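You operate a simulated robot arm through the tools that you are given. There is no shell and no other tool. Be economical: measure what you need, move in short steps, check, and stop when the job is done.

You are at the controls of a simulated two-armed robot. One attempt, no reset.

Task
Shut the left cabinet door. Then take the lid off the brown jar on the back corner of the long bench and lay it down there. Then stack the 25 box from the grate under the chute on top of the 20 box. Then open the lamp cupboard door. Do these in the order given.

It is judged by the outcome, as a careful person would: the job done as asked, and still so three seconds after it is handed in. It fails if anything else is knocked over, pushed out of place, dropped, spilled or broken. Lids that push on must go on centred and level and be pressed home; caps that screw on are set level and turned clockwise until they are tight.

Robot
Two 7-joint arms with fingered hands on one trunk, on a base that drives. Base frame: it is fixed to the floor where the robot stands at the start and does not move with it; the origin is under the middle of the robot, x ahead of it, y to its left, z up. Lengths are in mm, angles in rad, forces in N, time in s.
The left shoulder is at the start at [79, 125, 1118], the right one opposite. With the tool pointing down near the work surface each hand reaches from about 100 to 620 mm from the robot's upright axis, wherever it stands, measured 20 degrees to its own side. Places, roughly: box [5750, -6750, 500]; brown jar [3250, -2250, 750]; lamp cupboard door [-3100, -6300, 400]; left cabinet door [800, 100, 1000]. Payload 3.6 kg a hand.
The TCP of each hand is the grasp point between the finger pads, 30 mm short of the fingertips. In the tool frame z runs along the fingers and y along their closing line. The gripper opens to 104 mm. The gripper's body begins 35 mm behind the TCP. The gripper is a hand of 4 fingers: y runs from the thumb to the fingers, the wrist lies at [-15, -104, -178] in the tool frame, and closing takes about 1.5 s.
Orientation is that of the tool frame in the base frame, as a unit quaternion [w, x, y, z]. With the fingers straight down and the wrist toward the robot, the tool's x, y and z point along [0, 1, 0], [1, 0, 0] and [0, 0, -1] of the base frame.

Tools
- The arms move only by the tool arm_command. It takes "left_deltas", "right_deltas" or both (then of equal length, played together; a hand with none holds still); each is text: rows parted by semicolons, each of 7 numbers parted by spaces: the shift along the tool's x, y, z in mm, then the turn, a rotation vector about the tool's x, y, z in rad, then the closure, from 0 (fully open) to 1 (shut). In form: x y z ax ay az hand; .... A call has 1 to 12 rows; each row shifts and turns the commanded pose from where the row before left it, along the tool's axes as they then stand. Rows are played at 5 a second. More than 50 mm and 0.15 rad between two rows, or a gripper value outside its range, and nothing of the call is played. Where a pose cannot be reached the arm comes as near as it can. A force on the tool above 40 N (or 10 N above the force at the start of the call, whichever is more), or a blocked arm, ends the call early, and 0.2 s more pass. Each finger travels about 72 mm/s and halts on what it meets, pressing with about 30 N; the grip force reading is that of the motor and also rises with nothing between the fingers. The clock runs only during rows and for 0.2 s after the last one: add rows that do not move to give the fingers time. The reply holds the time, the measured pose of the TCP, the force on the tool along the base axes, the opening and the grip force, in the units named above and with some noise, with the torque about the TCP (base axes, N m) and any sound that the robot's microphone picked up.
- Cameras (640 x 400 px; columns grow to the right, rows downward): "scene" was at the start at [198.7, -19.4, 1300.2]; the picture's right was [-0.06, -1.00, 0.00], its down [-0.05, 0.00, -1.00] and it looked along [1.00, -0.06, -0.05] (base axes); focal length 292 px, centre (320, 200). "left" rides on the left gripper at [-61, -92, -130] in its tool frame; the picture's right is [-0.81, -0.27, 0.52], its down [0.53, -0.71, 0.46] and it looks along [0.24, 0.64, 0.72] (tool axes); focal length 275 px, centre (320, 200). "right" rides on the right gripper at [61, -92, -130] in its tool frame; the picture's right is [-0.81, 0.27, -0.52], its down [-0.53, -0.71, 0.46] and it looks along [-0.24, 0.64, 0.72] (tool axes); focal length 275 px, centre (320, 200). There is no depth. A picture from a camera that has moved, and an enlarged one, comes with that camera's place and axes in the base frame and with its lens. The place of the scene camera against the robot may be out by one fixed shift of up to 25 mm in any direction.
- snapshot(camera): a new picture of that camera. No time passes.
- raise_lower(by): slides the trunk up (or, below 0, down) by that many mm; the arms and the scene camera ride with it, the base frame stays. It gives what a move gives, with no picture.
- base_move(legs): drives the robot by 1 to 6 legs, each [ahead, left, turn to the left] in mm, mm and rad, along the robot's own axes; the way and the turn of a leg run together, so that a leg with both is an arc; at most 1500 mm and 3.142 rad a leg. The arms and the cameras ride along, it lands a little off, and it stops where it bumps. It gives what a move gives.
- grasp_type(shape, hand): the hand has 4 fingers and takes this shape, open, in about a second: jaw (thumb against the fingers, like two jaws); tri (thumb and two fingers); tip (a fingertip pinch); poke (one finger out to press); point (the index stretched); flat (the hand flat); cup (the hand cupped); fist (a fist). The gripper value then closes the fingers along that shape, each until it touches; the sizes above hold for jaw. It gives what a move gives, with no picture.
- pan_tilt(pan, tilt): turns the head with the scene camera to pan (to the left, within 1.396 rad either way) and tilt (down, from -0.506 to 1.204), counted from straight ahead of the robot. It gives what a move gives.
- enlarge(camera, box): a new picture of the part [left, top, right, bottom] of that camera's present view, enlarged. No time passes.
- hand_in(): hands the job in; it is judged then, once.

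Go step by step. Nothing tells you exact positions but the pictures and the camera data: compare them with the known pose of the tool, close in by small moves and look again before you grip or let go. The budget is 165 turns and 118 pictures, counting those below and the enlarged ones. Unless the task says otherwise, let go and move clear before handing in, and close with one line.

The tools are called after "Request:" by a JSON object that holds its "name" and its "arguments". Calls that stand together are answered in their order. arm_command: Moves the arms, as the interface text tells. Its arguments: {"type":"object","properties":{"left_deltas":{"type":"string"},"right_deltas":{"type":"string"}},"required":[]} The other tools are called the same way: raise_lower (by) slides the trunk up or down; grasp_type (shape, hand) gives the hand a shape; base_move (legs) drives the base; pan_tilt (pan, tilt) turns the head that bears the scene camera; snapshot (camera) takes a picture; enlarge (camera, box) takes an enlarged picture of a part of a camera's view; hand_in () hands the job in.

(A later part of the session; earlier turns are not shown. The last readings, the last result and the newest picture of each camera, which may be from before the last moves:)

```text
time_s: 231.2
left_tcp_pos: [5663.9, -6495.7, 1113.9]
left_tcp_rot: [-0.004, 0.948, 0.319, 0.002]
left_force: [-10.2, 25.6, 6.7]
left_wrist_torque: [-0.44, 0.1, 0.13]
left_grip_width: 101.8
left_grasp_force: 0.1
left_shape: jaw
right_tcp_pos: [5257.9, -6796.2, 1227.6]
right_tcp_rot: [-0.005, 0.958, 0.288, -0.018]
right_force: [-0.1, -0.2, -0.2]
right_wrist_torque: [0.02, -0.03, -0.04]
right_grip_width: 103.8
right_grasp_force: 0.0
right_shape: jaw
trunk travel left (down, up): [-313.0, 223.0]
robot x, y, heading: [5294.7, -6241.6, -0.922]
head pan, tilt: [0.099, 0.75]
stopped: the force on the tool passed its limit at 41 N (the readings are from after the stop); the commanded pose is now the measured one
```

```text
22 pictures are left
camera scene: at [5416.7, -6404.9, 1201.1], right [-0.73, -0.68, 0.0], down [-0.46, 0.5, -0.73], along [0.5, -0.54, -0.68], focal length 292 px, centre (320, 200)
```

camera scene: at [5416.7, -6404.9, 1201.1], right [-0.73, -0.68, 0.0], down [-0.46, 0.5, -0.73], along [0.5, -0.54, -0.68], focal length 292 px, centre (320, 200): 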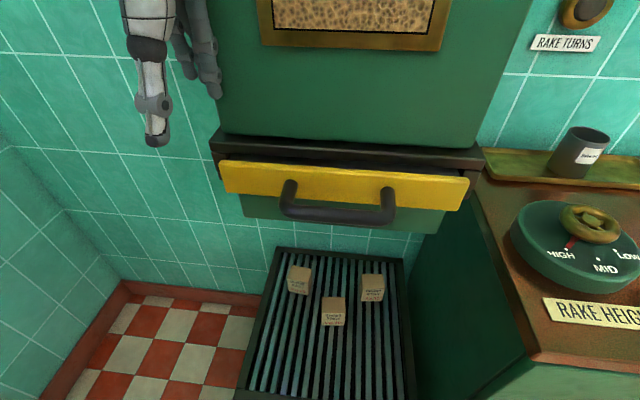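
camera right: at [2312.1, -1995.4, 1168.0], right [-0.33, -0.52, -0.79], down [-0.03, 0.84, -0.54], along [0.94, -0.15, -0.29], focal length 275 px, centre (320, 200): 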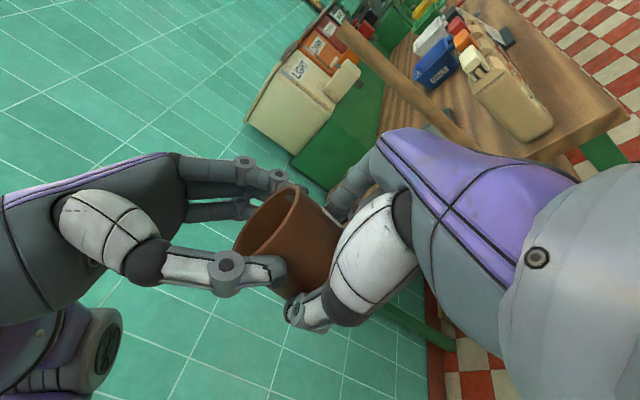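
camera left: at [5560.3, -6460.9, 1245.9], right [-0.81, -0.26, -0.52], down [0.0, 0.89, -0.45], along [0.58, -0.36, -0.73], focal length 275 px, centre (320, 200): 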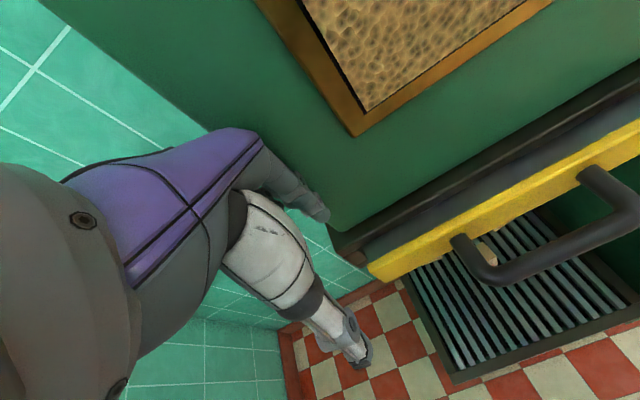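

The hand met the chute body, which overhangs the bin (its underside is at z≈880), and a counter stands at my right. I'll back off, draw the right hand back and up, lower the trunk part way, and drop the left hand under the chute level.

Request:
{"name": "base_move", "arguments": {"legs": [[-140, 0, 0]]}}

Request:
{"name": "arm_command", "arguments": {"left_deltas": "0 0 40 0 0 0.1 0; 0 0 40 0 0 0.1 0; 0 0 40 0 0 0 0; 0 0 40 0 0 0 0; 0 0 40 0 0 0 0; 0 0 40 0 0 0 0; -15 0 40 0 0 0 0; -15 0 40 0 0 0 0; -10 0 40 0 0 0 0; 0 0 0 0 0 0 0", "right_deltas": "0 -25 -15 0 0 0 0; 0 -25 -15 0 0 0 0; 0 -25 -15 0 0 0 0; 0 -25 -15 0 0 0 0; 0 0 0 0 0 0 0; 0 0 0 0 0 0 0; 0 0 0 0 0 0 0; 0 0 0 0 0 0 0; 0 0 0 0 0 0 0; 0 0 0 0 0 0 0"}}

Request:
{"name": "raise_lower", "arguments": {"by": -130}}

```text
time_s: 232.5
left_tcp_pos: [5579.1, -6386.7, 1114.9]
left_tcp_rot: [-0.005, 0.948, 0.317, 0.001]
left_force: [1.0, 0.1, 0.4]
left_wrist_torque: [-0.02, -0.02, 0.05]
left_grip_width: 104.0
left_grasp_force: 0.0
left_shape: jaw
right_tcp_pos: [5172.2, -6685.8, 1225.7]
right_tcp_rot: [-0.008, 0.958, 0.287, -0.019]
right_force: [0.0, -0.2, 0.0]
right_wrist_torque: [-0.03, 0.01, -0.01]
right_grip_width: 103.5
right_grasp_force: 0.1
right_shape: jaw
trunk travel left (down, up): [-313.0, 223.0]
robot x, y, heading: [5201.9, -6127.5, -0.926]
head pan, tilt: [0.099, 0.75]
```

```text
time_s: 234.7
left_tcp_pos: [5543.4, -6402.1, 753.5]
left_tcp_rot: [-0.006, 0.975, 0.221, 0.0]
left_force: [0.1, -0.5, 0.3]
left_wrist_torque: [0.02, 0.02, 0.02]
left_grip_width: 103.8
left_grasp_force: 0.0
left_shape: jaw
right_tcp_pos: [5159.5, -6651.6, 1231.8]
right_tcp_rot: [-0.007, 0.958, 0.288, -0.018]
right_force: [0.3, -0.3, 0.2]
right_wrist_torque: [0.01, 0.03, 0.03]
right_grip_width: 103.5
right_grasp_force: 0.0
right_shape: jaw
right hand out of reach, approached as far as the arm can: row 2, 3, 4
trunk travel left (down, up): [-313.0, 223.0]
robot x, y, heading: [5208.2, -6129.8, -0.927]
head pan, tilt: [0.099, 0.75]
```

```text
time_s: 236.3
left_tcp_pos: [5543.1, -6401.3, 624.3]
left_tcp_rot: [-0.005, 0.975, 0.221, 0.001]
left_force: [-0.2, -1.0, 0.2]
left_wrist_torque: [0.0, 0.01, -0.03]
left_grip_width: 103.7
left_grasp_force: 0.0
left_shape: jaw
right_tcp_pos: [5185.5, -6687.0, 1066.5]
right_tcp_rot: [-0.059, 0.955, 0.288, -0.036]
right_force: [0.2, -0.7, -0.3]
right_wrist_torque: [0.01, -0.02, -0.01]
right_grip_width: 103.9
right_grasp_force: 0.1
right_shape: jaw
trunk travel left (down, up): [-183.0, 353.0]
robot x, y, heading: [5207.2, -6125.2, -0.928]
head pan, tilt: [0.099, 0.75]
```

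Request:
{"name": "arm_command", "arguments": {"left_deltas": "0 0 35 0 0 0 0; 0 0 30 0 0 0 0; 0 0 0 0 0 0 0"}}

Request:
{"name": "base_move", "arguments": {"legs": [[220, 0, 0]]}}

Request:
{"name": "snapshot", "arguments": {"camera": "left"}}

```text
time_s: 237.1
left_tcp_pos: [5559.0, -6397.0, 598.6]
left_tcp_rot: [-0.008, 0.976, 0.219, -0.001]
left_force: [1.4, -1.1, -0.2]
left_wrist_torque: [0.0, -0.02, -0.01]
left_grip_width: 103.9
left_grasp_force: 0.1
left_shape: jaw
left hand out of reach, approached as far as the arm can: row 1, 2
right_tcp_pos: [5185.2, -6687.1, 1066.4]
right_tcp_rot: [-0.059, 0.955, 0.288, -0.038]
right_force: [1.1, -0.5, -0.9]
right_wrist_torque: [0.02, 0.0, 0.0]
right_grip_width: 103.7
right_grasp_force: 0.0
right_shape: jaw
trunk travel left (down, up): [-183.0, 353.0]
robot x, y, heading: [5210.1, -6129.6, -0.931]
head pan, tilt: [0.099, 0.75]
```

```text
time_s: 238.8
left_tcp_pos: [5690.4, -6573.7, 599.1]
left_tcp_rot: [-0.008, 0.976, 0.219, -0.001]
left_force: [0.3, -0.8, -0.5]
left_wrist_torque: [0.0, 0.0, 0.02]
left_grip_width: 104.2
left_grasp_force: 0.1
left_shape: jaw
right_tcp_pos: [5317.2, -6863.2, 1064.7]
right_tcp_rot: [-0.06, 0.955, 0.287, -0.036]
right_force: [0.1, -0.6, 0.3]
right_wrist_torque: [0.0, 0.04, -0.02]
right_grip_width: 103.7
right_grasp_force: 0.0
right_shape: jaw
trunk travel left (down, up): [-183.0, 353.0]
robot x, y, heading: [5336.7, -6304.3, -0.928]
head pan, tilt: [0.099, 0.75]
```

```text
21 pictures are left
camera left: at [5596.5, -6519.2, 730.2], right [-0.85, -0.09, -0.52], down [0.18, 0.88, -0.44], along [0.49, -0.47, -0.73], focal length 275 px, centre (320, 200)
```

left: 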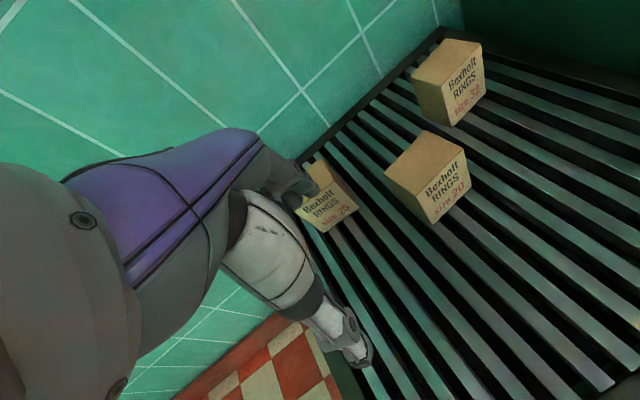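

I'm in place. Box 25's centre is about (5790, -6712), yaw ≈-1.2; box 20's about (5643, -6705), yaw ≈-0.9; both are about 58 mm cubes with tops near z≈458. I'll reach over box 25.

Request:
{"name": "arm_command", "arguments": {"left_deltas": "8 42 0 0 0 0.035 0; 8 42 0 0 0 0.035 0; 8 42 0 0 0 0 0; 7 41 0 0 0 0 0; 0 0 25 0 0 0 0; 0 0 25 0 0 0 0; 0 0 0 0 0 0 0"}}

Request:
{"name": "snapshot", "arguments": {"camera": "left"}}

```text
time_s: 240.4
left_tcp_pos: [5783.2, -6713.4, 545.7]
left_tcp_rot: [-0.007, 0.983, 0.184, -0.001]
left_force: [0.7, 1.0, -0.9]
left_wrist_torque: [-0.03, 0.02, -0.01]
left_grip_width: 103.7
left_grasp_force: 0.1
left_shape: jaw
right_tcp_pos: [5316.1, -6863.5, 1066.6]
right_tcp_rot: [-0.059, 0.956, 0.286, -0.037]
right_force: [-0.9, -1.0, 0.6]
right_wrist_torque: [0.04, 0.01, 0.02]
right_grip_width: 103.9
right_grasp_force: 0.1
right_shape: jaw
trunk travel left (down, up): [-183.0, 353.0]
robot x, y, heading: [5337.6, -6303.7, -0.927]
head pan, tilt: [0.099, 0.75]
```

```text
20 pictures are left
camera left: at [5694.4, -6652.3, 677.0], right [-0.86, -0.03, -0.51], down [0.24, 0.86, -0.44], along [0.46, -0.5, -0.73], focal length 275 px, centre (320, 200)
```

left: 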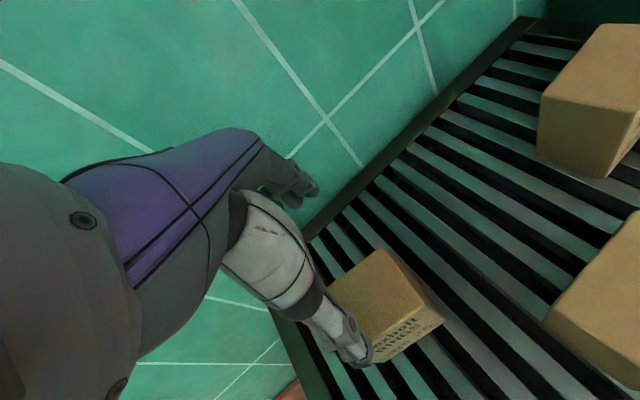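

Box 25's top centre is nearer (5776, -6699) with yaw ≈-1.04. I'll correct and descend part way.

Request:
{"name": "arm_command", "arguments": {"left_deltas": "-1 -16 0 0 0 -0.14 0; 0 0 22 0 0 0 0; 0 0 22 0 0 0 0; 0 0 0 0 0 0 0"}}

Request:
{"name": "snapshot", "arguments": {"camera": "left"}}

```text
time_s: 241.4
left_tcp_pos: [5776.3, -6698.5, 502.1]
left_tcp_rot: [-0.008, 0.968, 0.252, 0.0]
left_force: [-0.2, 0.4, 0.6]
left_wrist_torque: [-0.01, -0.01, 0.04]
left_grip_width: 103.9
left_grasp_force: 0.0
left_shape: jaw
right_tcp_pos: [5317.4, -6862.4, 1066.0]
right_tcp_rot: [-0.059, 0.955, 0.287, -0.036]
right_force: [0.8, -0.7, -0.2]
right_wrist_torque: [0.0, 0.0, 0.0]
right_grip_width: 103.8
right_grasp_force: 0.0
right_shape: jaw
trunk travel left (down, up): [-183.0, 353.0]
robot x, y, heading: [5334.6, -6305.3, -0.931]
head pan, tilt: [0.099, 0.75]
```

```text
19 pictures are left
camera left: at [5678.8, -6650.9, 633.7], right [-0.84, -0.15, -0.52], down [0.12, 0.89, -0.44], along [0.52, -0.43, -0.73], focal length 275 px, centre (320, 200)
```

left: 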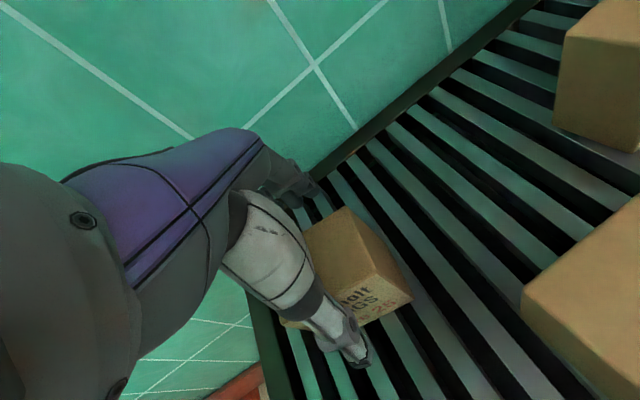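

Triangulating gives box top z≈480, a cube of about 52 mm, centred right under the TCP with matching yaw. I'll descend and grip.

Request:
{"name": "arm_command", "arguments": {"left_deltas": "0 0 12 0 0 0 0; 0 0 12 0 0 0 0; 0 0 9 0 0 0 0; 0 0 0 0 0 0 0.2; 0 0 0 0 0 0 0.35; 0 0 0 0 0 0 0.5; 0 0 0 0 0 0 0.6; 0 0 0 0 0 0 0.6; 0 0 0 0 0 0 0.6"}}

Request:
{"name": "snapshot", "arguments": {"camera": "left"}}

```text
time_s: 243.4
left_tcp_pos: [5775.4, -6701.8, 470.6]
left_tcp_rot: [-0.006, 0.968, 0.252, 0.0]
left_force: [1.6, -6.6, 21.1]
left_wrist_torque: [-0.87, -0.27, -0.02]
left_grip_width: 42.2
left_grasp_force: 30.2
left_shape: jaw
right_tcp_pos: [5316.4, -6862.4, 1066.0]
right_tcp_rot: [-0.058, 0.956, 0.287, -0.038]
right_force: [0.3, -0.2, -0.2]
right_wrist_torque: [0.02, -0.01, 0.01]
right_grip_width: 103.9
right_grasp_force: 0.1
right_shape: jaw
trunk travel left (down, up): [-183.0, 353.0]
robot x, y, heading: [5341.8, -6301.5, -0.926]
head pan, tilt: [0.099, 0.75]
```

```text
18 pictures are left
camera left: at [5677.3, -6651.9, 601.8], right [-0.84, -0.15, -0.52], down [0.12, 0.89, -0.45], along [0.52, -0.44, -0.73], focal length 275 px, centre (320, 200)
```

left: 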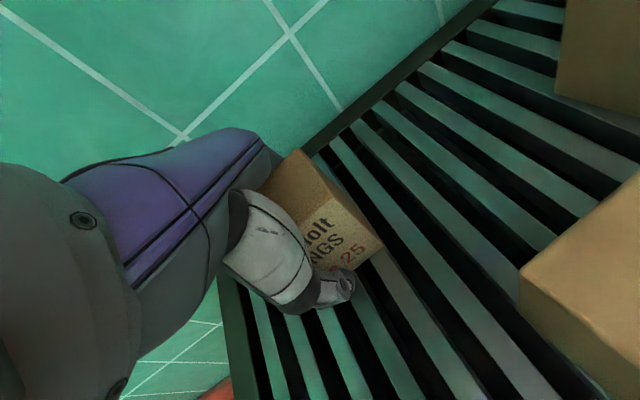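

Gripped at 42 mm; the fingertips touch the grate (z≈438), so the box top is about 483. I'll lift 85 mm.

Request:
{"name": "arm_command", "arguments": {"left_deltas": "0 0 -10 0 0 0 0.7; 0 0 -15 0 0 0 0.7; 0 0 -20 0 0 0 0.7; 0 0 -20 0 0 0 0.7; 0 0 -20 0 0 0 0.7; 0 0 0 0 0 0 0.7"}}

Request:
{"name": "snapshot", "arguments": {"camera": "left"}}

Request:
{"name": "enlarge", "arguments": {"camera": "scene", "box": [240, 180, 440, 330]}}

```text
time_s: 244.8
left_tcp_pos: [5775.5, -6699.9, 554.4]
left_tcp_rot: [-0.008, 0.968, 0.251, -0.001]
left_force: [0.6, 0.2, -0.8]
left_wrist_torque: [0.0, 0.03, 0.0]
left_grip_width: 40.6
left_grasp_force: 30.1
left_shape: jaw
right_tcp_pos: [5316.5, -6863.0, 1064.3]
right_tcp_rot: [-0.059, 0.955, 0.287, -0.036]
right_force: [0.4, 0.0, -0.2]
right_wrist_torque: [-0.03, 0.02, -0.01]
right_grip_width: 104.1
right_grasp_force: 0.1
right_shape: jaw
trunk travel left (down, up): [-183.0, 353.0]
robot x, y, heading: [5337.9, -6304.7, -0.923]
head pan, tilt: [0.099, 0.75]
```

```text
17 pictures are left
camera left: at [5678.4, -6651.9, 686.3], right [-0.84, -0.15, -0.52], down [0.12, 0.89, -0.44], along [0.52, -0.43, -0.73], focal length 275 px, centre (320, 200)
```

left: 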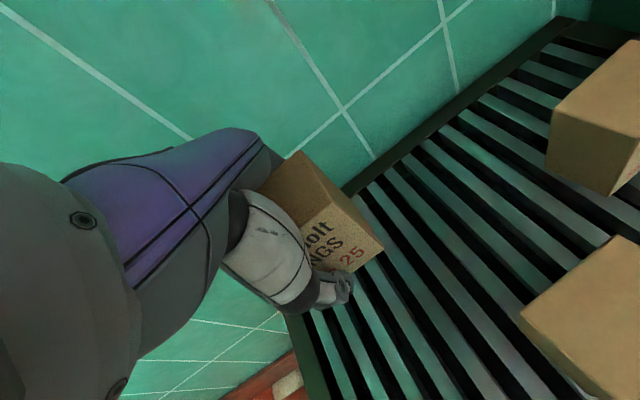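

```text
2.67 times, centred on (340, 255) of scene
camera zoom: at [5486.0, -6500.2, 1067.0], right [-0.74, -0.68, 0.0], down [-0.46, 0.5, -0.73], along [0.49, -0.54, -0.68], focal length 779 px, centre (267, 53)
```

zoom: 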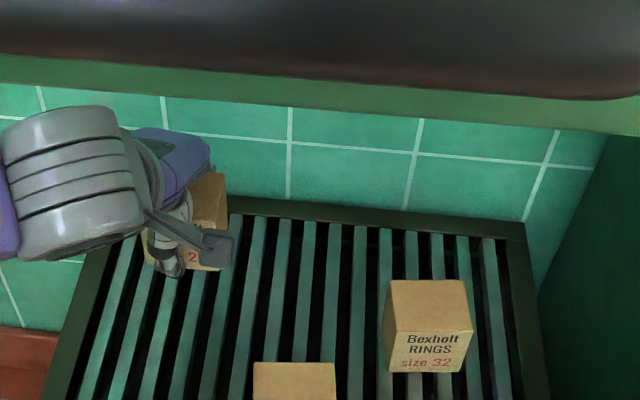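

Box 25 is held level. I'll move part way toward box 20 and look with the wrist camera to fix its exact centre and yaw.

Request:
{"name": "arm_command", "arguments": {"left_deltas": "-30 -15 -10 0 0 0 0.7; -30 -15 -10 0 0 0 0.7; 0 0 0 0 0 0 0.7"}}

Request:
{"name": "snapshot", "arguments": {"camera": "left"}}

```text
time_s: 245.6
left_tcp_pos: [5710.5, -6703.1, 574.2]
left_tcp_rot: [-0.007, 0.968, 0.252, 0.0]
left_force: [-0.6, 0.4, -1.0]
left_wrist_torque: [0.02, 0.01, -0.01]
left_grip_width: 40.6
left_grasp_force: 30.0
left_shape: jaw
right_tcp_pos: [5316.7, -6861.8, 1065.7]
right_tcp_rot: [-0.059, 0.955, 0.287, -0.037]
right_force: [0.3, -0.5, -0.1]
right_wrist_torque: [0.03, -0.03, 0.0]
right_grip_width: 103.9
right_grasp_force: 0.0
right_shape: jaw
trunk travel left (down, up): [-183.0, 353.0]
robot x, y, heading: [5336.5, -6304.3, -0.929]
head pan, tilt: [0.099, 0.75]
```

```text
15 pictures are left
camera left: at [5613.2, -6655.4, 706.5], right [-0.84, -0.15, -0.52], down [0.11, 0.89, -0.44], along [0.52, -0.43, -0.73], focal length 275 px, centre (320, 200)
```

left: 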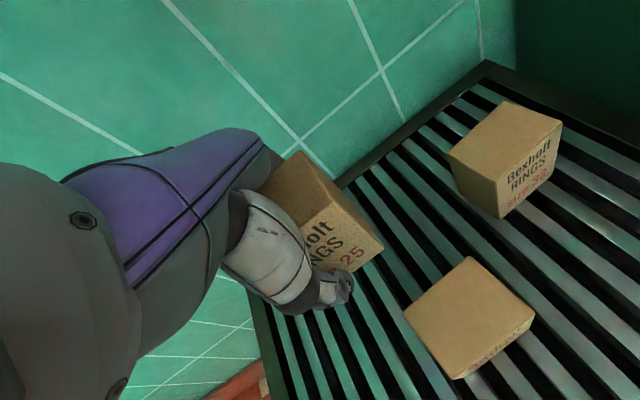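

Box 20's top centre is about (5636, -6679) with yaw ≈-0.82. I'll take one close view of the held box to learn its offset in the hand.

Request:
{"name": "enlarge", "arguments": {"camera": "left", "box": [220, 130, 420, 290]}}

```text
2.50 times, centred on (320, 210) of left
camera zoom: at [5613.2, -6655.4, 706.5], right [-0.84, -0.15, -0.52], down [0.11, 0.89, -0.44], along [0.52, -0.43, -0.73], focal length 688 px, centre (320, 175)
```

zoom: 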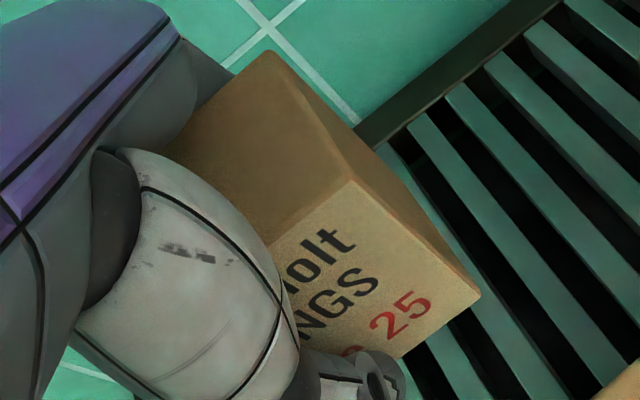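

The box is about 45×60 mm and sits nearly centred in the hand. I'll move over box 20, turn to match its yaw, and come down close.

Request:
{"name": "arm_command", "arguments": {"left_deltas": "-17 -20.4 0 0 0 0 0.7; -17 -20.4 0 0 0 0 0.7; -16.5 -20.5 0 0 0 0 0.7; 0 0 0 0 0 -0.09 0.7; 0 0 0 0 0 -0.09 0.7; 0 0 10 0 0 0 0.7; 0 0 8 0 0 0 0.7; 0 0 0 0 0 0 0.7"}}

Request:
{"name": "enlarge", "arguments": {"camera": "scene", "box": [240, 220, 400, 330]}}

Request:
{"name": "snapshot", "arguments": {"camera": "left"}}

```text
time_s: 247.4
left_tcp_pos: [5634.5, -6675.2, 555.9]
left_tcp_rot: [-0.006, 0.941, 0.339, 0.0]
left_force: [0.3, 0.0, -0.7]
left_wrist_torque: [0.02, 0.0, 0.03]
left_grip_width: 40.7
left_grasp_force: 30.1
left_shape: jaw
right_tcp_pos: [5316.7, -6862.5, 1065.5]
right_tcp_rot: [-0.059, 0.955, 0.287, -0.037]
right_force: [-0.6, 0.4, 0.0]
right_wrist_torque: [0.0, -0.01, -0.02]
right_grip_width: 103.9
right_grasp_force: 0.2
right_shape: jaw
trunk travel left (down, up): [-183.0, 353.0]
robot x, y, heading: [5337.0, -6304.3, -0.925]
head pan, tilt: [0.099, 0.75]
```

```text
3.64 times, centred on (320, 275) of scene
camera zoom: at [5486.0, -6500.2, 1067.0], right [-0.74, -0.68, 0.0], down [-0.46, 0.5, -0.73], along [0.49, -0.54, -0.68], focal length 1063 px, centre (320, -73)
```

zoom: 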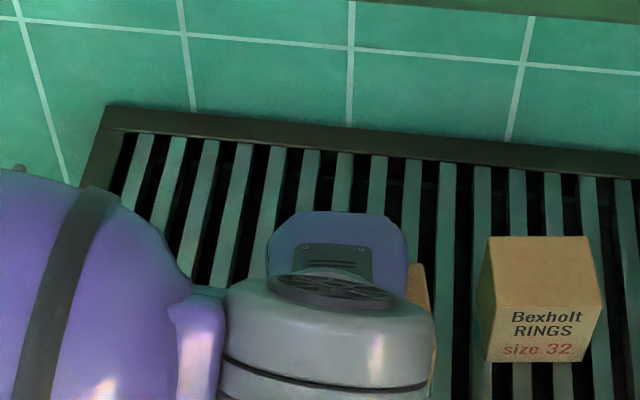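

```text
12 pictures are left
camera left: at [5530.3, -6645.6, 687.7], right [-0.8, -0.3, -0.52], down [-0.04, 0.9, -0.44], along [0.6, -0.33, -0.73], focal length 275 px, centre (320, 200)
```

left: 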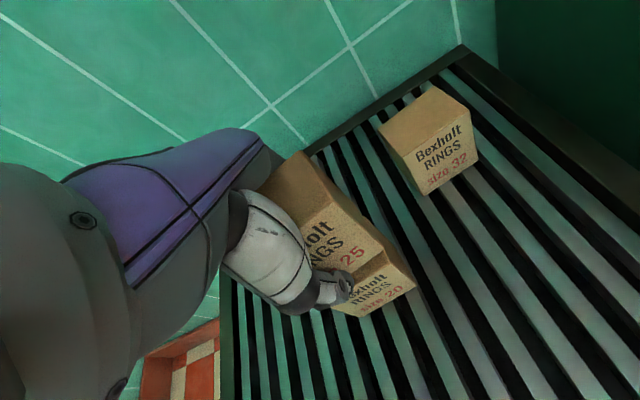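

The wrist view shows box 25 directly above box 20, only about 6 mm too far back. I'll correct that and descend slowly to contact.

Request:
{"name": "arm_command", "arguments": {"left_deltas": "0 -6 0 0 0 0 0.7; 0 0 4 0 0 0 0.7; 0 0 4 0 0 0 0.7; 0 0 3 0 0 0 0.7; 0 0 0 0 0 0 0.7"}}

Request:
{"name": "arm_command", "arguments": {"left_deltas": "0 0 2 0 0 0 0.7; 0 0 2 0 0 0 0.7; 0 0 0 0 0 0 0.7"}}

Request:
{"name": "arm_command", "arguments": {"left_deltas": "0 0 2 0 0 0 0.7; 0 0 2 0 0 0 0.7; 0 0 0 0 0 0 0.7"}}

```text
time_s: 248.6
left_tcp_pos: [5631.1, -6670.5, 546.2]
left_tcp_rot: [-0.007, 0.941, 0.338, 0.0]
left_force: [-0.2, 0.5, -0.9]
left_wrist_torque: [0.0, 0.02, -0.01]
left_grip_width: 40.6
left_grasp_force: 30.4
left_shape: jaw
right_tcp_pos: [5316.1, -6863.4, 1065.9]
right_tcp_rot: [-0.059, 0.955, 0.287, -0.037]
right_force: [-0.3, 1.3, 0.5]
right_wrist_torque: [0.0, 0.03, 0.03]
right_grip_width: 104.0
right_grasp_force: 0.1
right_shape: jaw
trunk travel left (down, up): [-183.0, 353.0]
robot x, y, heading: [5338.1, -6306.1, -0.929]
head pan, tilt: [0.099, 0.75]
```

```text
time_s: 249.4
left_tcp_pos: [5631.4, -6670.0, 542.0]
left_tcp_rot: [-0.007, 0.941, 0.338, 0.0]
left_force: [-0.4, 0.0, -0.7]
left_wrist_torque: [0.01, 0.01, 0.03]
left_grip_width: 40.7
left_grasp_force: 30.0
left_shape: jaw
right_tcp_pos: [5317.5, -6862.9, 1065.4]
right_tcp_rot: [-0.059, 0.955, 0.287, -0.036]
right_force: [0.4, 0.0, 0.7]
right_wrist_torque: [0.01, 0.01, 0.02]
right_grip_width: 103.7
right_grasp_force: 0.1
right_shape: jaw
trunk travel left (down, up): [-183.0, 353.0]
robot x, y, heading: [5340.2, -6304.7, -0.921]
head pan, tilt: [0.099, 0.75]
```

```text
time_s: 250.2
left_tcp_pos: [5631.5, -6670.9, 540.6]
left_tcp_rot: [-0.005, 0.941, 0.338, 0.001]
left_force: [1.4, 2.8, 22.8]
left_wrist_torque: [-0.01, -0.13, 0.01]
left_grip_width: 40.9
left_grasp_force: 30.7
left_shape: jaw
right_tcp_pos: [5316.4, -6860.8, 1065.6]
right_tcp_rot: [-0.059, 0.955, 0.287, -0.037]
right_force: [-0.3, 0.2, 0.2]
right_wrist_torque: [0.04, -0.02, -0.01]
right_grip_width: 103.6
right_grasp_force: 0.1
right_shape: jaw
trunk travel left (down, up): [-183.0, 353.0]
robot x, y, heading: [5340.5, -6305.7, -0.926]
head pan, tilt: [0.099, 0.75]
```

Contact at 23 N. One look before releasing.

Request:
{"name": "arm_command", "arguments": {"left_deltas": "0 0 -1.5 0 0 0 0.7; 0 0 0 0 0 0 0.7"}}

Request:
{"name": "enlarge", "arguments": {"camera": "left", "box": [220, 130, 460, 330]}}

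```text
time_s: 250.8
left_tcp_pos: [5631.8, -6670.2, 539.7]
left_tcp_rot: [-0.006, 0.941, 0.339, 0.001]
left_force: [2.5, -1.6, 17.3]
left_wrist_torque: [-0.18, -0.14, -0.01]
left_grip_width: 41.0
left_grasp_force: 29.8
left_shape: jaw
right_tcp_pos: [5316.8, -6862.0, 1067.0]
right_tcp_rot: [-0.058, 0.956, 0.287, -0.036]
right_force: [0.1, 0.6, -0.5]
right_wrist_torque: [0.05, 0.0, 0.02]
right_grip_width: 103.8
right_grasp_force: 0.0
right_shape: jaw
trunk travel left (down, up): [-183.0, 353.0]
robot x, y, heading: [5342.0, -6303.4, -0.924]
head pan, tilt: [0.099, 0.75]
```

```text
2.00 times, centred on (340, 230) of left
camera zoom: at [5526.5, -6640.6, 671.3], right [-0.8, -0.3, -0.52], down [-0.04, 0.89, -0.44], along [0.6, -0.33, -0.73], focal length 551 px, centre (280, 140)
```

zoom: 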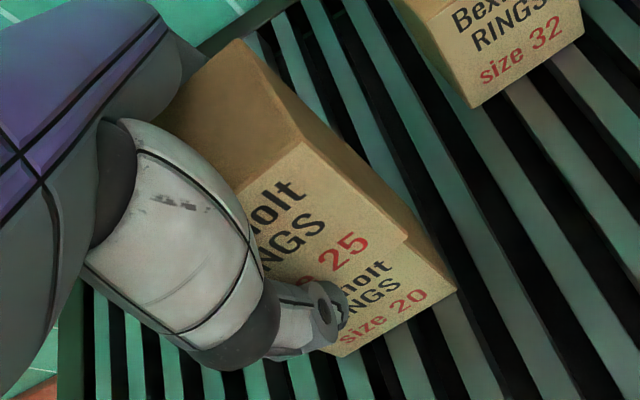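

The stack is nearly flush; box 25 is just a few mm forward. I'll lift 4 mm, nudge 4 mm back, set down and release.

Request:
{"name": "arm_command", "arguments": {"left_deltas": "0 0 -4 0 0 0 0.7; 0 4 0 0 0 0 0.7; 0 0 2 0 0 0 0.7; 0 0 1.5 0 0 0 0.7; 0 0 0 0 0 0 0.7"}}

Request:
{"name": "arm_command", "arguments": {"left_deltas": "0 0 0 0 0 0 0.55; 0 0 0 0 0 0 0.45; 0 0 0 0 0 0 0.3; 0 0 0 0 0 0 0.1; 0 0 0 0 0 0 0; 0 0 0 0 0 0 0; 0 0 -10 0 0 0 0; 0 0 -20 0 0 0 0; 0 0 -20 0 0 0 0; 0 0 -15 0 0 0 0; 0 0 0 0 0 0 0"}}

Request:
{"name": "snapshot", "arguments": {"camera": "left"}}

```text
time_s: 252.0
left_tcp_pos: [5633.4, -6673.2, 541.0]
left_tcp_rot: [-0.007, 0.941, 0.338, 0.0]
left_force: [0.5, 1.1, 4.8]
left_wrist_torque: [0.04, 0.06, -0.03]
left_grip_width: 40.5
left_grasp_force: 29.8
left_shape: jaw
right_tcp_pos: [5317.6, -6862.2, 1066.3]
right_tcp_rot: [-0.058, 0.956, 0.287, -0.037]
right_force: [0.2, -0.3, 1.1]
right_wrist_torque: [0.0, -0.03, 0.02]
right_grip_width: 103.6
right_grasp_force: 0.0
right_shape: jaw
trunk travel left (down, up): [-183.0, 353.0]
robot x, y, heading: [5341.5, -6303.0, -0.924]
head pan, tilt: [0.099, 0.75]
```

```text
time_s: 254.4
left_tcp_pos: [5633.6, -6674.1, 607.1]
left_tcp_rot: [-0.008, 0.941, 0.337, -0.001]
left_force: [0.3, -0.1, 0.0]
left_wrist_torque: [0.03, 0.02, -0.02]
left_grip_width: 103.5
left_grasp_force: 0.1
left_shape: jaw
right_tcp_pos: [5317.4, -6862.5, 1065.9]
right_tcp_rot: [-0.059, 0.955, 0.288, -0.037]
right_force: [-1.0, -0.6, -0.6]
right_wrist_torque: [-0.02, -0.03, 0.02]
right_grip_width: 103.8
right_grasp_force: 0.0
right_shape: jaw
trunk travel left (down, up): [-183.0, 353.0]
robot x, y, heading: [5340.2, -6305.8, -0.929]
head pan, tilt: [0.099, 0.75]
```

```text
10 pictures are left
camera left: at [5528.8, -6644.2, 737.4], right [-0.8, -0.3, -0.52], down [-0.04, 0.9, -0.44], along [0.6, -0.33, -0.73], focal length 275 px, centre (320, 200)
```

left: 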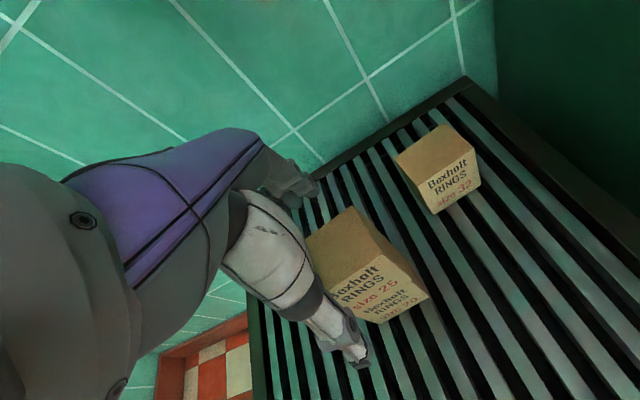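

The boxes are stacked neatly. I'll rise a bit more, back out from under the chute, and raise the trunk again.

Request:
{"name": "arm_command", "arguments": {"left_deltas": "0 0 -12 0 0 0 0; 0 0 -12 0 0 0 0; 0 0 -10 0 0 0 0; 0 0 0 0 0 0 0"}}

Request:
{"name": "base_move", "arguments": {"legs": [[-400, 0, 0]]}}

Request:
{"name": "raise_lower", "arguments": {"by": 160}}

Request:
{"name": "pan_tilt", "arguments": {"pan": 0.1, "tilt": 0.5}}

Request:
{"name": "enlarge", "arguments": {"camera": "scene", "box": [200, 200, 440, 400]}}

```text
time_s: 255.4
left_tcp_pos: [5634.3, -6675.8, 640.3]
left_tcp_rot: [-0.008, 0.941, 0.338, 0.0]
left_force: [0.1, -1.0, -0.4]
left_wrist_torque: [0.03, 0.0, 0.0]
left_grip_width: 103.6
left_grasp_force: 0.1
left_shape: jaw
right_tcp_pos: [5317.3, -6863.0, 1065.4]
right_tcp_rot: [-0.058, 0.956, 0.287, -0.036]
right_force: [0.5, -0.2, -0.1]
right_wrist_torque: [-0.02, -0.03, -0.02]
right_grip_width: 103.9
right_grasp_force: 0.1
right_shape: jaw
trunk travel left (down, up): [-183.0, 353.0]
robot x, y, heading: [5342.1, -6303.2, -0.929]
head pan, tilt: [0.099, 0.75]
```

```text
time_s: 257.8
left_tcp_pos: [5399.4, -6362.0, 639.4]
left_tcp_rot: [-0.007, 0.941, 0.338, 0.0]
left_force: [1.0, -0.4, 0.0]
left_wrist_torque: [-0.01, 0.04, -0.01]
left_grip_width: 103.7
left_grasp_force: 0.1
left_shape: jaw
right_tcp_pos: [5081.9, -6551.3, 1065.8]
right_tcp_rot: [-0.058, 0.956, 0.287, -0.037]
right_force: [-0.4, 0.7, 0.0]
right_wrist_torque: [-0.02, 0.02, -0.01]
right_grip_width: 103.9
right_grasp_force: 0.0
right_shape: jaw
trunk travel left (down, up): [-183.0, 353.0]
robot x, y, heading: [5104.6, -5992.9, -0.927]
head pan, tilt: [0.099, 0.75]
```

```text
time_s: 259.6
left_tcp_pos: [5399.5, -6361.4, 799.5]
left_tcp_rot: [-0.007, 0.941, 0.338, 0.001]
left_force: [0.3, 0.1, 0.0]
left_wrist_torque: [-0.03, -0.01, -0.01]
left_grip_width: 103.6
left_grasp_force: 0.0
left_shape: jaw
right_tcp_pos: [5083.2, -6551.0, 1224.8]
right_tcp_rot: [-0.059, 0.955, 0.287, -0.037]
right_force: [-0.8, -0.3, 0.5]
right_wrist_torque: [0.0, -0.04, -0.01]
right_grip_width: 103.8
right_grasp_force: 0.0
right_shape: jaw
trunk travel left (down, up): [-343.0, 193.0]
robot x, y, heading: [5104.0, -5989.9, -0.929]
head pan, tilt: [0.099, 0.75]
```

```text
time_s: 260.4
left_tcp_pos: [5400.1, -6362.6, 799.2]
left_tcp_rot: [-0.007, 0.941, 0.338, 0.001]
left_force: [0.3, -0.6, -1.0]
left_wrist_torque: [0.0, -0.01, 0.0]
left_grip_width: 103.7
left_grasp_force: 0.2
left_shape: jaw
right_tcp_pos: [5082.2, -6550.3, 1226.3]
right_tcp_rot: [-0.059, 0.955, 0.287, -0.037]
right_force: [-0.3, 0.0, -0.2]
right_wrist_torque: [-0.03, -0.01, -0.04]
right_grip_width: 103.8
right_grasp_force: 0.0
right_shape: jaw
trunk travel left (down, up): [-343.0, 193.0]
robot x, y, heading: [5105.5, -5990.5, -0.927]
head pan, tilt: [0.099, 0.499]
```

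```text
2.00 times, centred on (320, 300) of scene
camera zoom: at [5231.7, -6160.0, 1251.9], right [-0.74, -0.68, 0.0], down [-0.32, 0.35, -0.88], along [0.59, -0.65, -0.48], focal length 585 px, centre (320, 0)
```

zoom: 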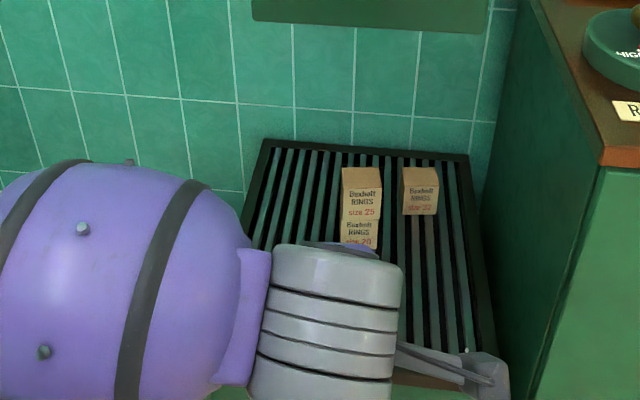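

The stack stands well. The lamp cupboard is far across the room, about 6.7 m to my right and 4.6 m back. I'll tuck the left arm, back off, turn right and look.

Request:
{"name": "arm_command", "arguments": {"left_deltas": "0 0 -40 0 0 0 0; 0 0 -40 0 0 0 0; 0 0 -40 0 0 0 0; 0 0 -40 0 0 0 0; 0 0 -40 0 0 0 0; 0 0 -40 0 0 0 0; 0 0 -40 0 0 0 0; 0 0 -40 0 0 0 0; 0 0 -30 0 0 0 0; 0 0 0 0 0 0 0"}}

Request:
{"name": "base_move", "arguments": {"legs": [[-600, 0, 0], [0, 0, -1.571]]}}

Request:
{"name": "pan_tilt", "arguments": {"pan": -0.1, "tilt": 0.25}}

Request:
{"name": "snapshot", "arguments": {"camera": "scene"}}

```text
time_s: 262.6
left_tcp_pos: [5401.5, -6369.3, 1150.2]
left_tcp_rot: [-0.008, 0.941, 0.339, 0.001]
left_force: [0.6, -0.5, -0.3]
left_wrist_torque: [-0.01, -0.01, 0.02]
left_grip_width: 103.8
left_grasp_force: 0.1
left_shape: jaw
right_tcp_pos: [5083.4, -6551.1, 1225.3]
right_tcp_rot: [-0.059, 0.955, 0.288, -0.037]
right_force: [0.5, -0.3, 0.0]
right_wrist_torque: [-0.03, 0.01, 0.02]
right_grip_width: 103.9
right_grasp_force: 0.1
right_shape: jaw
trunk travel left (down, up): [-343.0, 193.0]
robot x, y, heading: [5108.0, -5991.2, -0.928]
head pan, tilt: [0.099, 0.499]
```

```text
time_s: 269.8
left_tcp_pos: [4369.3, -5809.5, 1147.8]
left_tcp_rot: [-0.005, 0.909, -0.417, 0.006]
left_force: [-0.5, -0.5, -0.6]
left_wrist_torque: [0.01, 0.03, -0.01]
left_grip_width: 103.8
left_grasp_force: 0.1
left_shape: jaw
right_tcp_pos: [4181.3, -5492.9, 1225.9]
right_tcp_rot: [-0.068, 0.883, -0.465, 0.015]
right_force: [0.3, 0.0, 0.0]
right_wrist_torque: [-0.03, 0.01, 0.03]
right_grip_width: 103.7
right_grasp_force: 0.2
right_shape: jaw
trunk travel left (down, up): [-343.0, 193.0]
robot x, y, heading: [4744.1, -5503.0, -2.482]
head pan, tilt: [0.099, 0.499]
```

```text
time_s: 270.6
left_tcp_pos: [4369.1, -5810.4, 1149.4]
left_tcp_rot: [-0.005, 0.908, -0.419, 0.006]
left_force: [-0.3, 0.4, 0.7]
left_wrist_torque: [0.04, 0.01, 0.03]
left_grip_width: 103.5
left_grasp_force: 0.1
left_shape: jaw
right_tcp_pos: [4181.5, -5493.0, 1224.8]
right_tcp_rot: [-0.069, 0.883, -0.464, 0.015]
right_force: [0.5, -0.1, -0.3]
right_wrist_torque: [-0.02, 0.01, 0.01]
right_grip_width: 103.8
right_grasp_force: 0.2
right_shape: jaw
trunk travel left (down, up): [-343.0, 193.0]
robot x, y, heading: [4739.8, -5504.6, -2.477]
head pan, tilt: [-0.099, 0.25]
```

```text
8 pictures are left
camera scene: at [4576.0, -5636.0, 1275.0], right [-0.53, 0.85, 0.0], down [0.21, 0.13, -0.97], along [-0.82, -0.52, -0.25], focal length 292 px, centre (320, 200)
```

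scene: 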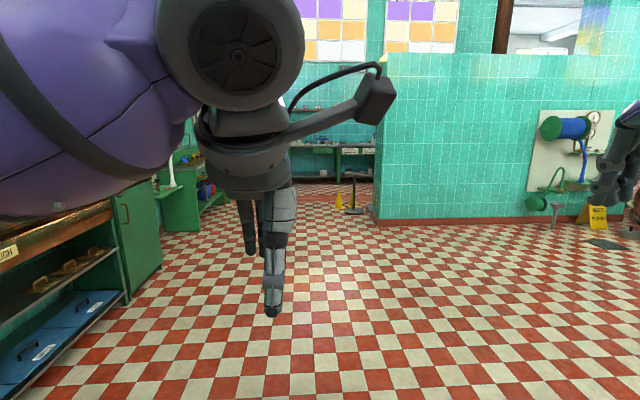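

A half-height partition stands ahead with a passage past its left end (a wet-floor sign and broom are near its corner). I'll keep well left through the passage, then turn right toward the cupboard.

Request:
{"name": "base_move", "arguments": {"legs": [[0, 200, -0.022], [1500, 0, 0], [1500, 0, 0], [1500, 0, 0], [500, 0, 0], [0, 0, -1.571]]}}

Request:
{"name": "pan_tilt", "arguments": {"pan": 0.1, "tilt": 0.3}}

Request:
{"name": "snapshot", "arguments": {"camera": "scene"}}

```text
time_s: 300.4
left_tcp_pos: [560.8, -8241.5, 1149.9]
left_tcp_rot: [0.0, -0.323, 0.946, -0.007]
left_force: [0.8, -0.4, -0.8]
left_wrist_torque: [0.02, 0.01, 0.0]
left_grip_width: 103.8
left_grasp_force: 0.0
left_shape: jaw
right_tcp_pos: [884.2, -8069.7, 1226.0]
right_tcp_rot: [0.036, -0.273, 0.96, -0.06]
right_force: [-0.4, 0.6, 0.1]
right_wrist_torque: [0.0, -0.01, 0.02]
right_grip_width: 103.9
right_grasp_force: 0.1
right_shape: jaw
trunk travel left (down, up): [-343.0, 193.0]
robot x, y, heading: [844.9, -8627.8, 2.184]
head pan, tilt: [-0.099, 0.25]
```

```text
time_s: 301.1
left_tcp_pos: [559.1, -8241.7, 1149.2]
left_tcp_rot: [-0.001, -0.324, 0.946, -0.007]
left_force: [0.6, 0.7, -0.7]
left_wrist_torque: [0.0, 0.01, -0.04]
left_grip_width: 103.5
left_grasp_force: 0.1
left_shape: jaw
right_tcp_pos: [884.5, -8071.5, 1225.8]
right_tcp_rot: [0.035, -0.273, 0.96, -0.059]
right_force: [-0.3, -0.7, 0.1]
right_wrist_torque: [0.01, -0.01, -0.01]
right_grip_width: 103.7
right_grasp_force: 0.0
right_shape: jaw
trunk travel left (down, up): [-343.0, 193.0]
robot x, y, heading: [846.7, -8625.5, 2.182]
head pan, tilt: [0.099, 0.3]
```

```text
7 pictures are left
camera scene: at [722.3, -8483.3, 1270.4], right [0.76, 0.65, 0.0], down [0.19, -0.22, -0.96], along [-0.62, 0.72, -0.3], focal length 292 px, centre (320, 200)
```

scene: 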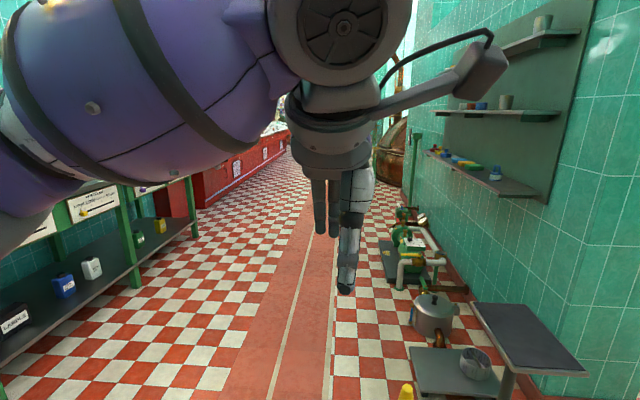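

I'm in the corridor beyond the partition. The cupboard should be about 4.2 m ahead and 1.9 m left. I'll drive up the lane and lower the left arm out of the camera's way.

Request:
{"name": "base_move", "arguments": {"legs": [[0, 200, 0.03], [1500, 0, 0], [1000, 0, 0]]}}

Request:
{"name": "arm_command", "arguments": {"left_deltas": "0 0 40 0 0 0 0; 0 0 40 0 0 0 0; 0 0 40 0 0 0 0; 0 0 40 0 0 0 0; 0 0 40 0 0 0 0; 0 0 40 0 0 0 0; 0 0 0 0 0 0 0"}}

Request:
{"name": "pan_tilt", "arguments": {"pan": 0.55, "tilt": 0.35}}

Request:
{"name": "snapshot", "arguments": {"camera": "scene"}}

```text
time_s: 315.3
left_tcp_pos: [-1102.0, -6372.4, 1149.2]
left_tcp_rot: [0.0, -0.336, 0.942, -0.008]
left_force: [0.1, -0.1, 0.8]
left_wrist_torque: [0.01, 0.01, -0.01]
left_grip_width: 104.0
left_grasp_force: 0.0
left_shape: jaw
right_tcp_pos: [-782.3, -6192.2, 1225.5]
right_tcp_rot: [0.036, -0.286, 0.956, -0.059]
right_force: [-0.2, 0.3, -0.2]
right_wrist_torque: [0.02, 0.03, 0.0]
right_grip_width: 104.0
right_grasp_force: 0.1
right_shape: jaw
trunk travel left (down, up): [-343.0, 193.0]
robot x, y, heading: [-807.0, -6753.0, 2.211]
head pan, tilt: [0.099, 0.3]
```

```text
time_s: 316.9
left_tcp_pos: [-1099.1, -6374.1, 906.8]
left_tcp_rot: [-0.001, -0.336, 0.942, -0.007]
left_force: [0.5, -0.4, -1.1]
left_wrist_torque: [-0.02, 0.05, 0.02]
left_grip_width: 103.9
left_grasp_force: 0.0
left_shape: jaw
right_tcp_pos: [-782.3, -6192.9, 1225.9]
right_tcp_rot: [0.037, -0.285, 0.956, -0.059]
right_force: [-0.5, -0.3, 0.0]
right_wrist_torque: [-0.01, 0.0, -0.02]
right_grip_width: 103.5
right_grasp_force: 0.0
right_shape: jaw
trunk travel left (down, up): [-343.0, 193.0]
robot x, y, heading: [-803.3, -6750.6, 2.207]
head pan, tilt: [0.099, 0.3]
```

```text
time_s: 317.8
left_tcp_pos: [-1099.1, -6374.6, 907.7]
left_tcp_rot: [0.0, -0.336, 0.942, -0.008]
left_force: [-0.3, 0.8, 0.7]
left_wrist_torque: [0.02, 0.02, 0.03]
left_grip_width: 103.7
left_grasp_force: 0.1
left_shape: jaw
right_tcp_pos: [-783.4, -6190.8, 1226.4]
right_tcp_rot: [0.037, -0.286, 0.956, -0.059]
right_force: [-0.3, -0.7, -0.2]
right_wrist_torque: [-0.03, 0.0, -0.01]
right_grip_width: 103.9
right_grasp_force: 0.0
right_shape: jaw
trunk travel left (down, up): [-343.0, 193.0]
robot x, y, heading: [-808.3, -6751.2, 2.214]
head pan, tilt: [0.55, 0.351]
```

```text
6 pictures are left
camera scene: at [-957.5, -6643.0, 1265.7], right [0.37, 0.93, 0.0], down [0.32, -0.13, -0.94], along [-0.87, 0.35, -0.34], focal length 292 px, centre (320, 200)
```

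scene: 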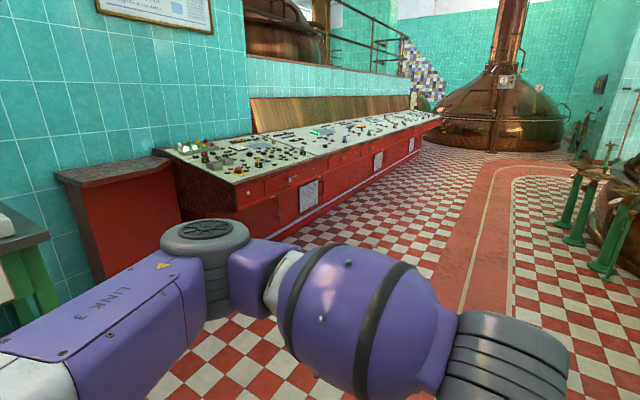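

The lamp cupboard door should be in the red front of the control desk, around pixel (260, 211). I'll zoom in there.

Request:
{"name": "enlarge", "arguments": {"camera": "scene", "box": [170, 140, 390, 278]}}

```text
2.90 times, centred on (280, 209) of scene
camera zoom: at [-957.5, -6643.0, 1265.7], right [0.37, 0.93, 0.0], down [0.32, -0.13, -0.94], along [-0.87, 0.35, -0.34], focal length 847 px, centre (436, 174)
```

zoom: 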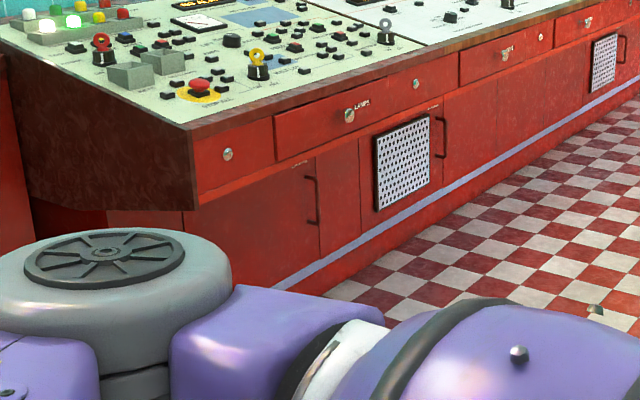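

The door with a vertical handle on its right edge, nearest the console's left end, fits the cupboard's place: handle near (-3102, -6150), z 340–458, hinged on the left. I'll drive abreast, turn to face it, and prepare the left hand tilted forward with a horizontal closing line.

Request:
{"name": "base_move", "arguments": {"legs": [[1500, 0, 0], [460, 0, 0], [0, 0, 1.571]]}}

Request:
{"name": "arm_command", "arguments": {"left_deltas": "0 0 0 0 0 -0.139 0; 0 0 0 0 0 -0.139 0; 0 0 0 0 0 -0.139 0; 0 0 0 0 0 -0.139 0; 0 0 0 0 0 -0.139 0; 0 0 0 0 0 -0.139 0; 0 0 0 0 0 -0.139 0; 0 0 0 0 0 -0.139 0; 0 0 0 0 0 -0.139 0; 0 0 0 0 0 -0.139 0; 0 0 0 0 0 -0.139 0; 0 0 0 0 0 0 0", "right_deltas": "0 -30 0 0 0 0 0; 0 -30 0 0 0 0 0; 0 -30 0 0 0 0 0; 0 -30 0 0 0 0 0; 0 0 0 0 0 0 0; 0 0 0 0 0 0 0; 0 0 0 0 0 0 0; 0 0 0 0 0 0 0; 0 0 0 0 0 0 0; 0 0 0 0 0 0 0; 0 0 0 0 0 0 0; 0 0 0 0 0 0 0"}}

Request:
{"name": "arm_command", "arguments": {"left_deltas": "0 0 0 0 -0.134 0 0; 0 0 0 0 -0.134 0 0; 0 0 0 0 -0.134 0 0; 0 0 0 0 -0.134 0 0; 0 0 0 0 -0.134 0 0; 0 0 0 0 -0.134 0 0; 0 0 0 0 0 0 0"}}

Request:
{"name": "raise_lower", "arguments": {"by": -250}}

```text
time_s: 331.3
left_tcp_pos: [-2352.0, -5468.0, 908.4]
left_tcp_rot: [-0.006, 0.9, -0.435, 0.005]
left_force: [0.7, -0.1, 0.4]
left_wrist_torque: [0.02, -0.02, 0.02]
left_grip_width: 103.8
left_grasp_force: 0.1
left_shape: jaw
right_tcp_pos: [-2529.9, -5149.9, 1225.6]
right_tcp_rot: [-0.068, 0.874, -0.481, 0.017]
right_force: [-0.7, 0.9, -0.3]
right_wrist_torque: [-0.01, -0.02, 0.0]
right_grip_width: 104.1
right_grasp_force: 0.1
right_shape: jaw
trunk travel left (down, up): [-343.0, 193.0]
robot x, y, heading: [-1969.2, -5184.5, -2.521]
head pan, tilt: [0.55, 0.351]
```

```text
time_s: 333.9
left_tcp_pos: [-2351.0, -5468.8, 908.4]
left_tcp_rot: [0.0, 0.951, 0.31, 0.007]
left_force: [0.1, -0.3, -0.1]
left_wrist_torque: [0.04, -0.01, -0.03]
left_grip_width: 103.5
left_grasp_force: 0.1
left_shape: jaw
right_tcp_pos: [-2450.8, -5113.9, 1203.5]
right_tcp_rot: [-0.066, 0.875, -0.48, 0.017]
right_force: [0.4, 0.4, -0.4]
right_wrist_torque: [0.01, 0.02, 0.02]
right_grip_width: 104.0
right_grasp_force: 0.1
right_shape: jaw
right hand out of reach, approached as far as the arm can: row 2, 3, 4
trunk travel left (down, up): [-343.0, 193.0]
robot x, y, heading: [-1975.4, -5181.3, -2.514]
head pan, tilt: [0.55, 0.351]
```

```text
time_s: 335.5
left_tcp_pos: [-2351.7, -5468.0, 907.5]
left_tcp_rot: [0.121, 0.878, 0.284, -0.367]
left_force: [0.9, -0.3, -0.6]
left_wrist_torque: [0.01, -0.01, 0.03]
left_grip_width: 103.8
left_grasp_force: 0.0
left_shape: jaw
right_tcp_pos: [-2452.3, -5113.8, 1204.1]
right_tcp_rot: [-0.066, 0.874, -0.481, 0.017]
right_force: [-0.8, 0.6, 0.0]
right_wrist_torque: [0.04, -0.01, -0.01]
right_grip_width: 103.7
right_grasp_force: 0.0
right_shape: jaw
trunk travel left (down, up): [-343.0, 193.0]
robot x, y, heading: [-1972.4, -5184.4, -2.515]
head pan, tilt: [0.55, 0.351]
```

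```text
time_s: 338.1
left_tcp_pos: [-2351.4, -5468.3, 658.5]
left_tcp_rot: [0.121, 0.877, 0.284, -0.367]
left_force: [1.1, -0.6, 0.0]
left_wrist_torque: [0.03, -0.02, -0.02]
left_grip_width: 103.7
left_grasp_force: 0.0
left_shape: jaw
right_tcp_pos: [-2512.2, -5156.2, 883.0]
right_tcp_rot: [-0.165, 0.863, -0.473, 0.064]
right_force: [-0.3, 0.1, 1.0]
right_wrist_torque: [-0.01, 0.0, 0.03]
right_grip_width: 103.8
right_grasp_force: 0.1
right_shape: jaw
trunk travel left (down, up): [-93.0, 443.0]
robot x, y, heading: [-1972.8, -5182.6, -2.514]
head pan, tilt: [0.55, 0.351]
```

Request:
{"name": "arm_command", "arguments": {"left_deltas": "28 16 28 0 0 0 0; 28 16 28 0 0 0 0; 28 16 28 0 0 0 0; 28 16 28 0 0 0 0; 28 16 28 0 0 0 0; 28 16 28 0 0 0 0; 0 0 0 0 0 0 0"}}

Request:
{"name": "base_move", "arguments": {"legs": [[740, 0, 0]]}}

Request:
{"name": "snapshot", "arguments": {"camera": "left"}}

```text
time_s: 339.7
left_tcp_pos: [-2294.4, -5548.1, 420.5]
left_tcp_rot: [0.121, 0.878, 0.285, -0.365]
left_force: [0.3, 0.6, 0.6]
left_wrist_torque: [0.0, -0.01, 0.0]
left_grip_width: 103.4
left_grasp_force: 0.0
left_shape: jaw
right_tcp_pos: [-2512.2, -5157.5, 881.5]
right_tcp_rot: [-0.164, 0.863, -0.473, 0.064]
right_force: [-0.4, 0.4, 0.0]
right_wrist_torque: [0.01, -0.01, 0.01]
right_grip_width: 103.7
right_grasp_force: 0.1
right_shape: jaw
trunk travel left (down, up): [-93.0, 443.0]
robot x, y, heading: [-1972.3, -5182.1, -2.517]
head pan, tilt: [0.55, 0.351]
```

```text
time_s: 343.4
left_tcp_pos: [-2865.1, -5942.4, 421.5]
left_tcp_rot: [0.119, 0.882, 0.276, -0.363]
left_force: [-0.5, -0.1, -0.8]
left_wrist_torque: [0.03, 0.05, -0.03]
left_grip_width: 103.8
left_grasp_force: 0.1
left_shape: jaw
right_tcp_pos: [-3081.1, -5553.6, 887.7]
right_tcp_rot: [-0.159, 0.862, -0.478, 0.063]
right_force: [-0.1, 0.6, 0.1]
right_wrist_torque: [-0.01, 0.03, 0.01]
right_grip_width: 104.1
right_grasp_force: 0.1
right_shape: jaw
trunk travel left (down, up): [-93.0, 443.0]
robot x, y, heading: [-2548.5, -5590.8, -2.531]
head pan, tilt: [0.55, 0.351]
stopped in leg 1: the robot was blocked; the commanded pose is now the measured one
```

```text
4 pictures are left
camera left: at [-2877.8, -5839.5, 555.5], right [-0.93, -0.31, 0.2], down [-0.36, 0.61, -0.7], along [0.1, -0.73, -0.68], focal length 275 px, centre (320, 200)
```

left: 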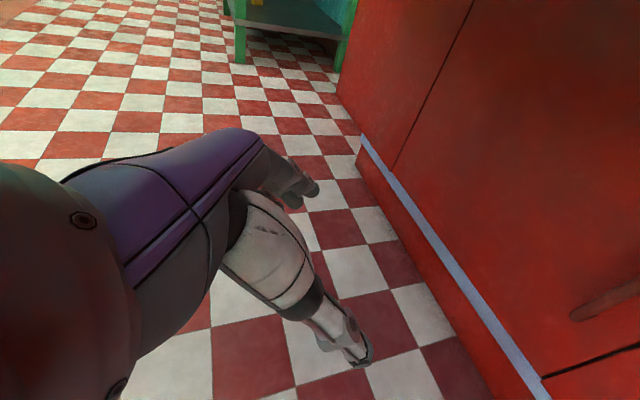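

I was stopped by something about 690 mm in. The door spans along the desk front with the handle close to its right seam. I need one look down to see what blocks me.

Request:
{"name": "pan_tilt", "arguments": {"pan": -0.1, "tilt": 0.85}}

Request:
{"name": "snapshot", "arguments": {"camera": "scene"}}

```text
time_s: 344.4
left_tcp_pos: [-2865.0, -5941.9, 420.2]
left_tcp_rot: [0.118, 0.883, 0.276, -0.362]
left_force: [0.4, 0.2, 0.4]
left_wrist_torque: [-0.02, -0.02, 0.03]
left_grip_width: 103.9
left_grasp_force: 0.1
left_shape: jaw
right_tcp_pos: [-3080.3, -5552.8, 888.0]
right_tcp_rot: [-0.158, 0.862, -0.478, 0.062]
right_force: [-0.2, 0.3, -0.3]
right_wrist_torque: [0.02, 0.03, 0.01]
right_grip_width: 104.0
right_grasp_force: 0.0
right_shape: jaw
trunk travel left (down, up): [-93.0, 443.0]
robot x, y, heading: [-2545.1, -5592.4, -2.529]
head pan, tilt: [-0.099, 0.85]
```

```text
3 pictures are left
camera scene: at [-2758.8, -5742.3, 958.6], right [-0.49, 0.87, 0.0], down [0.65, 0.36, -0.67], along [-0.58, -0.33, -0.74], focal length 292 px, centre (320, 200)
```

scene: 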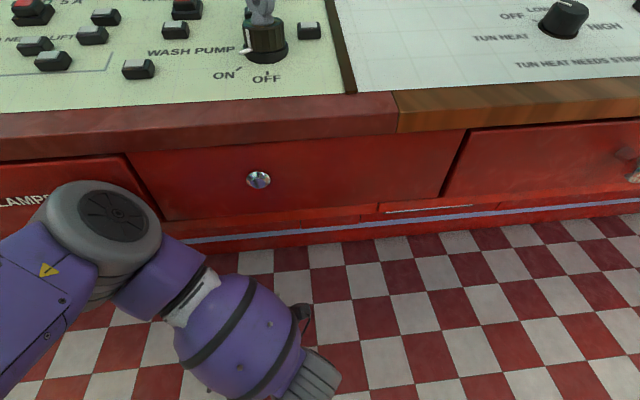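

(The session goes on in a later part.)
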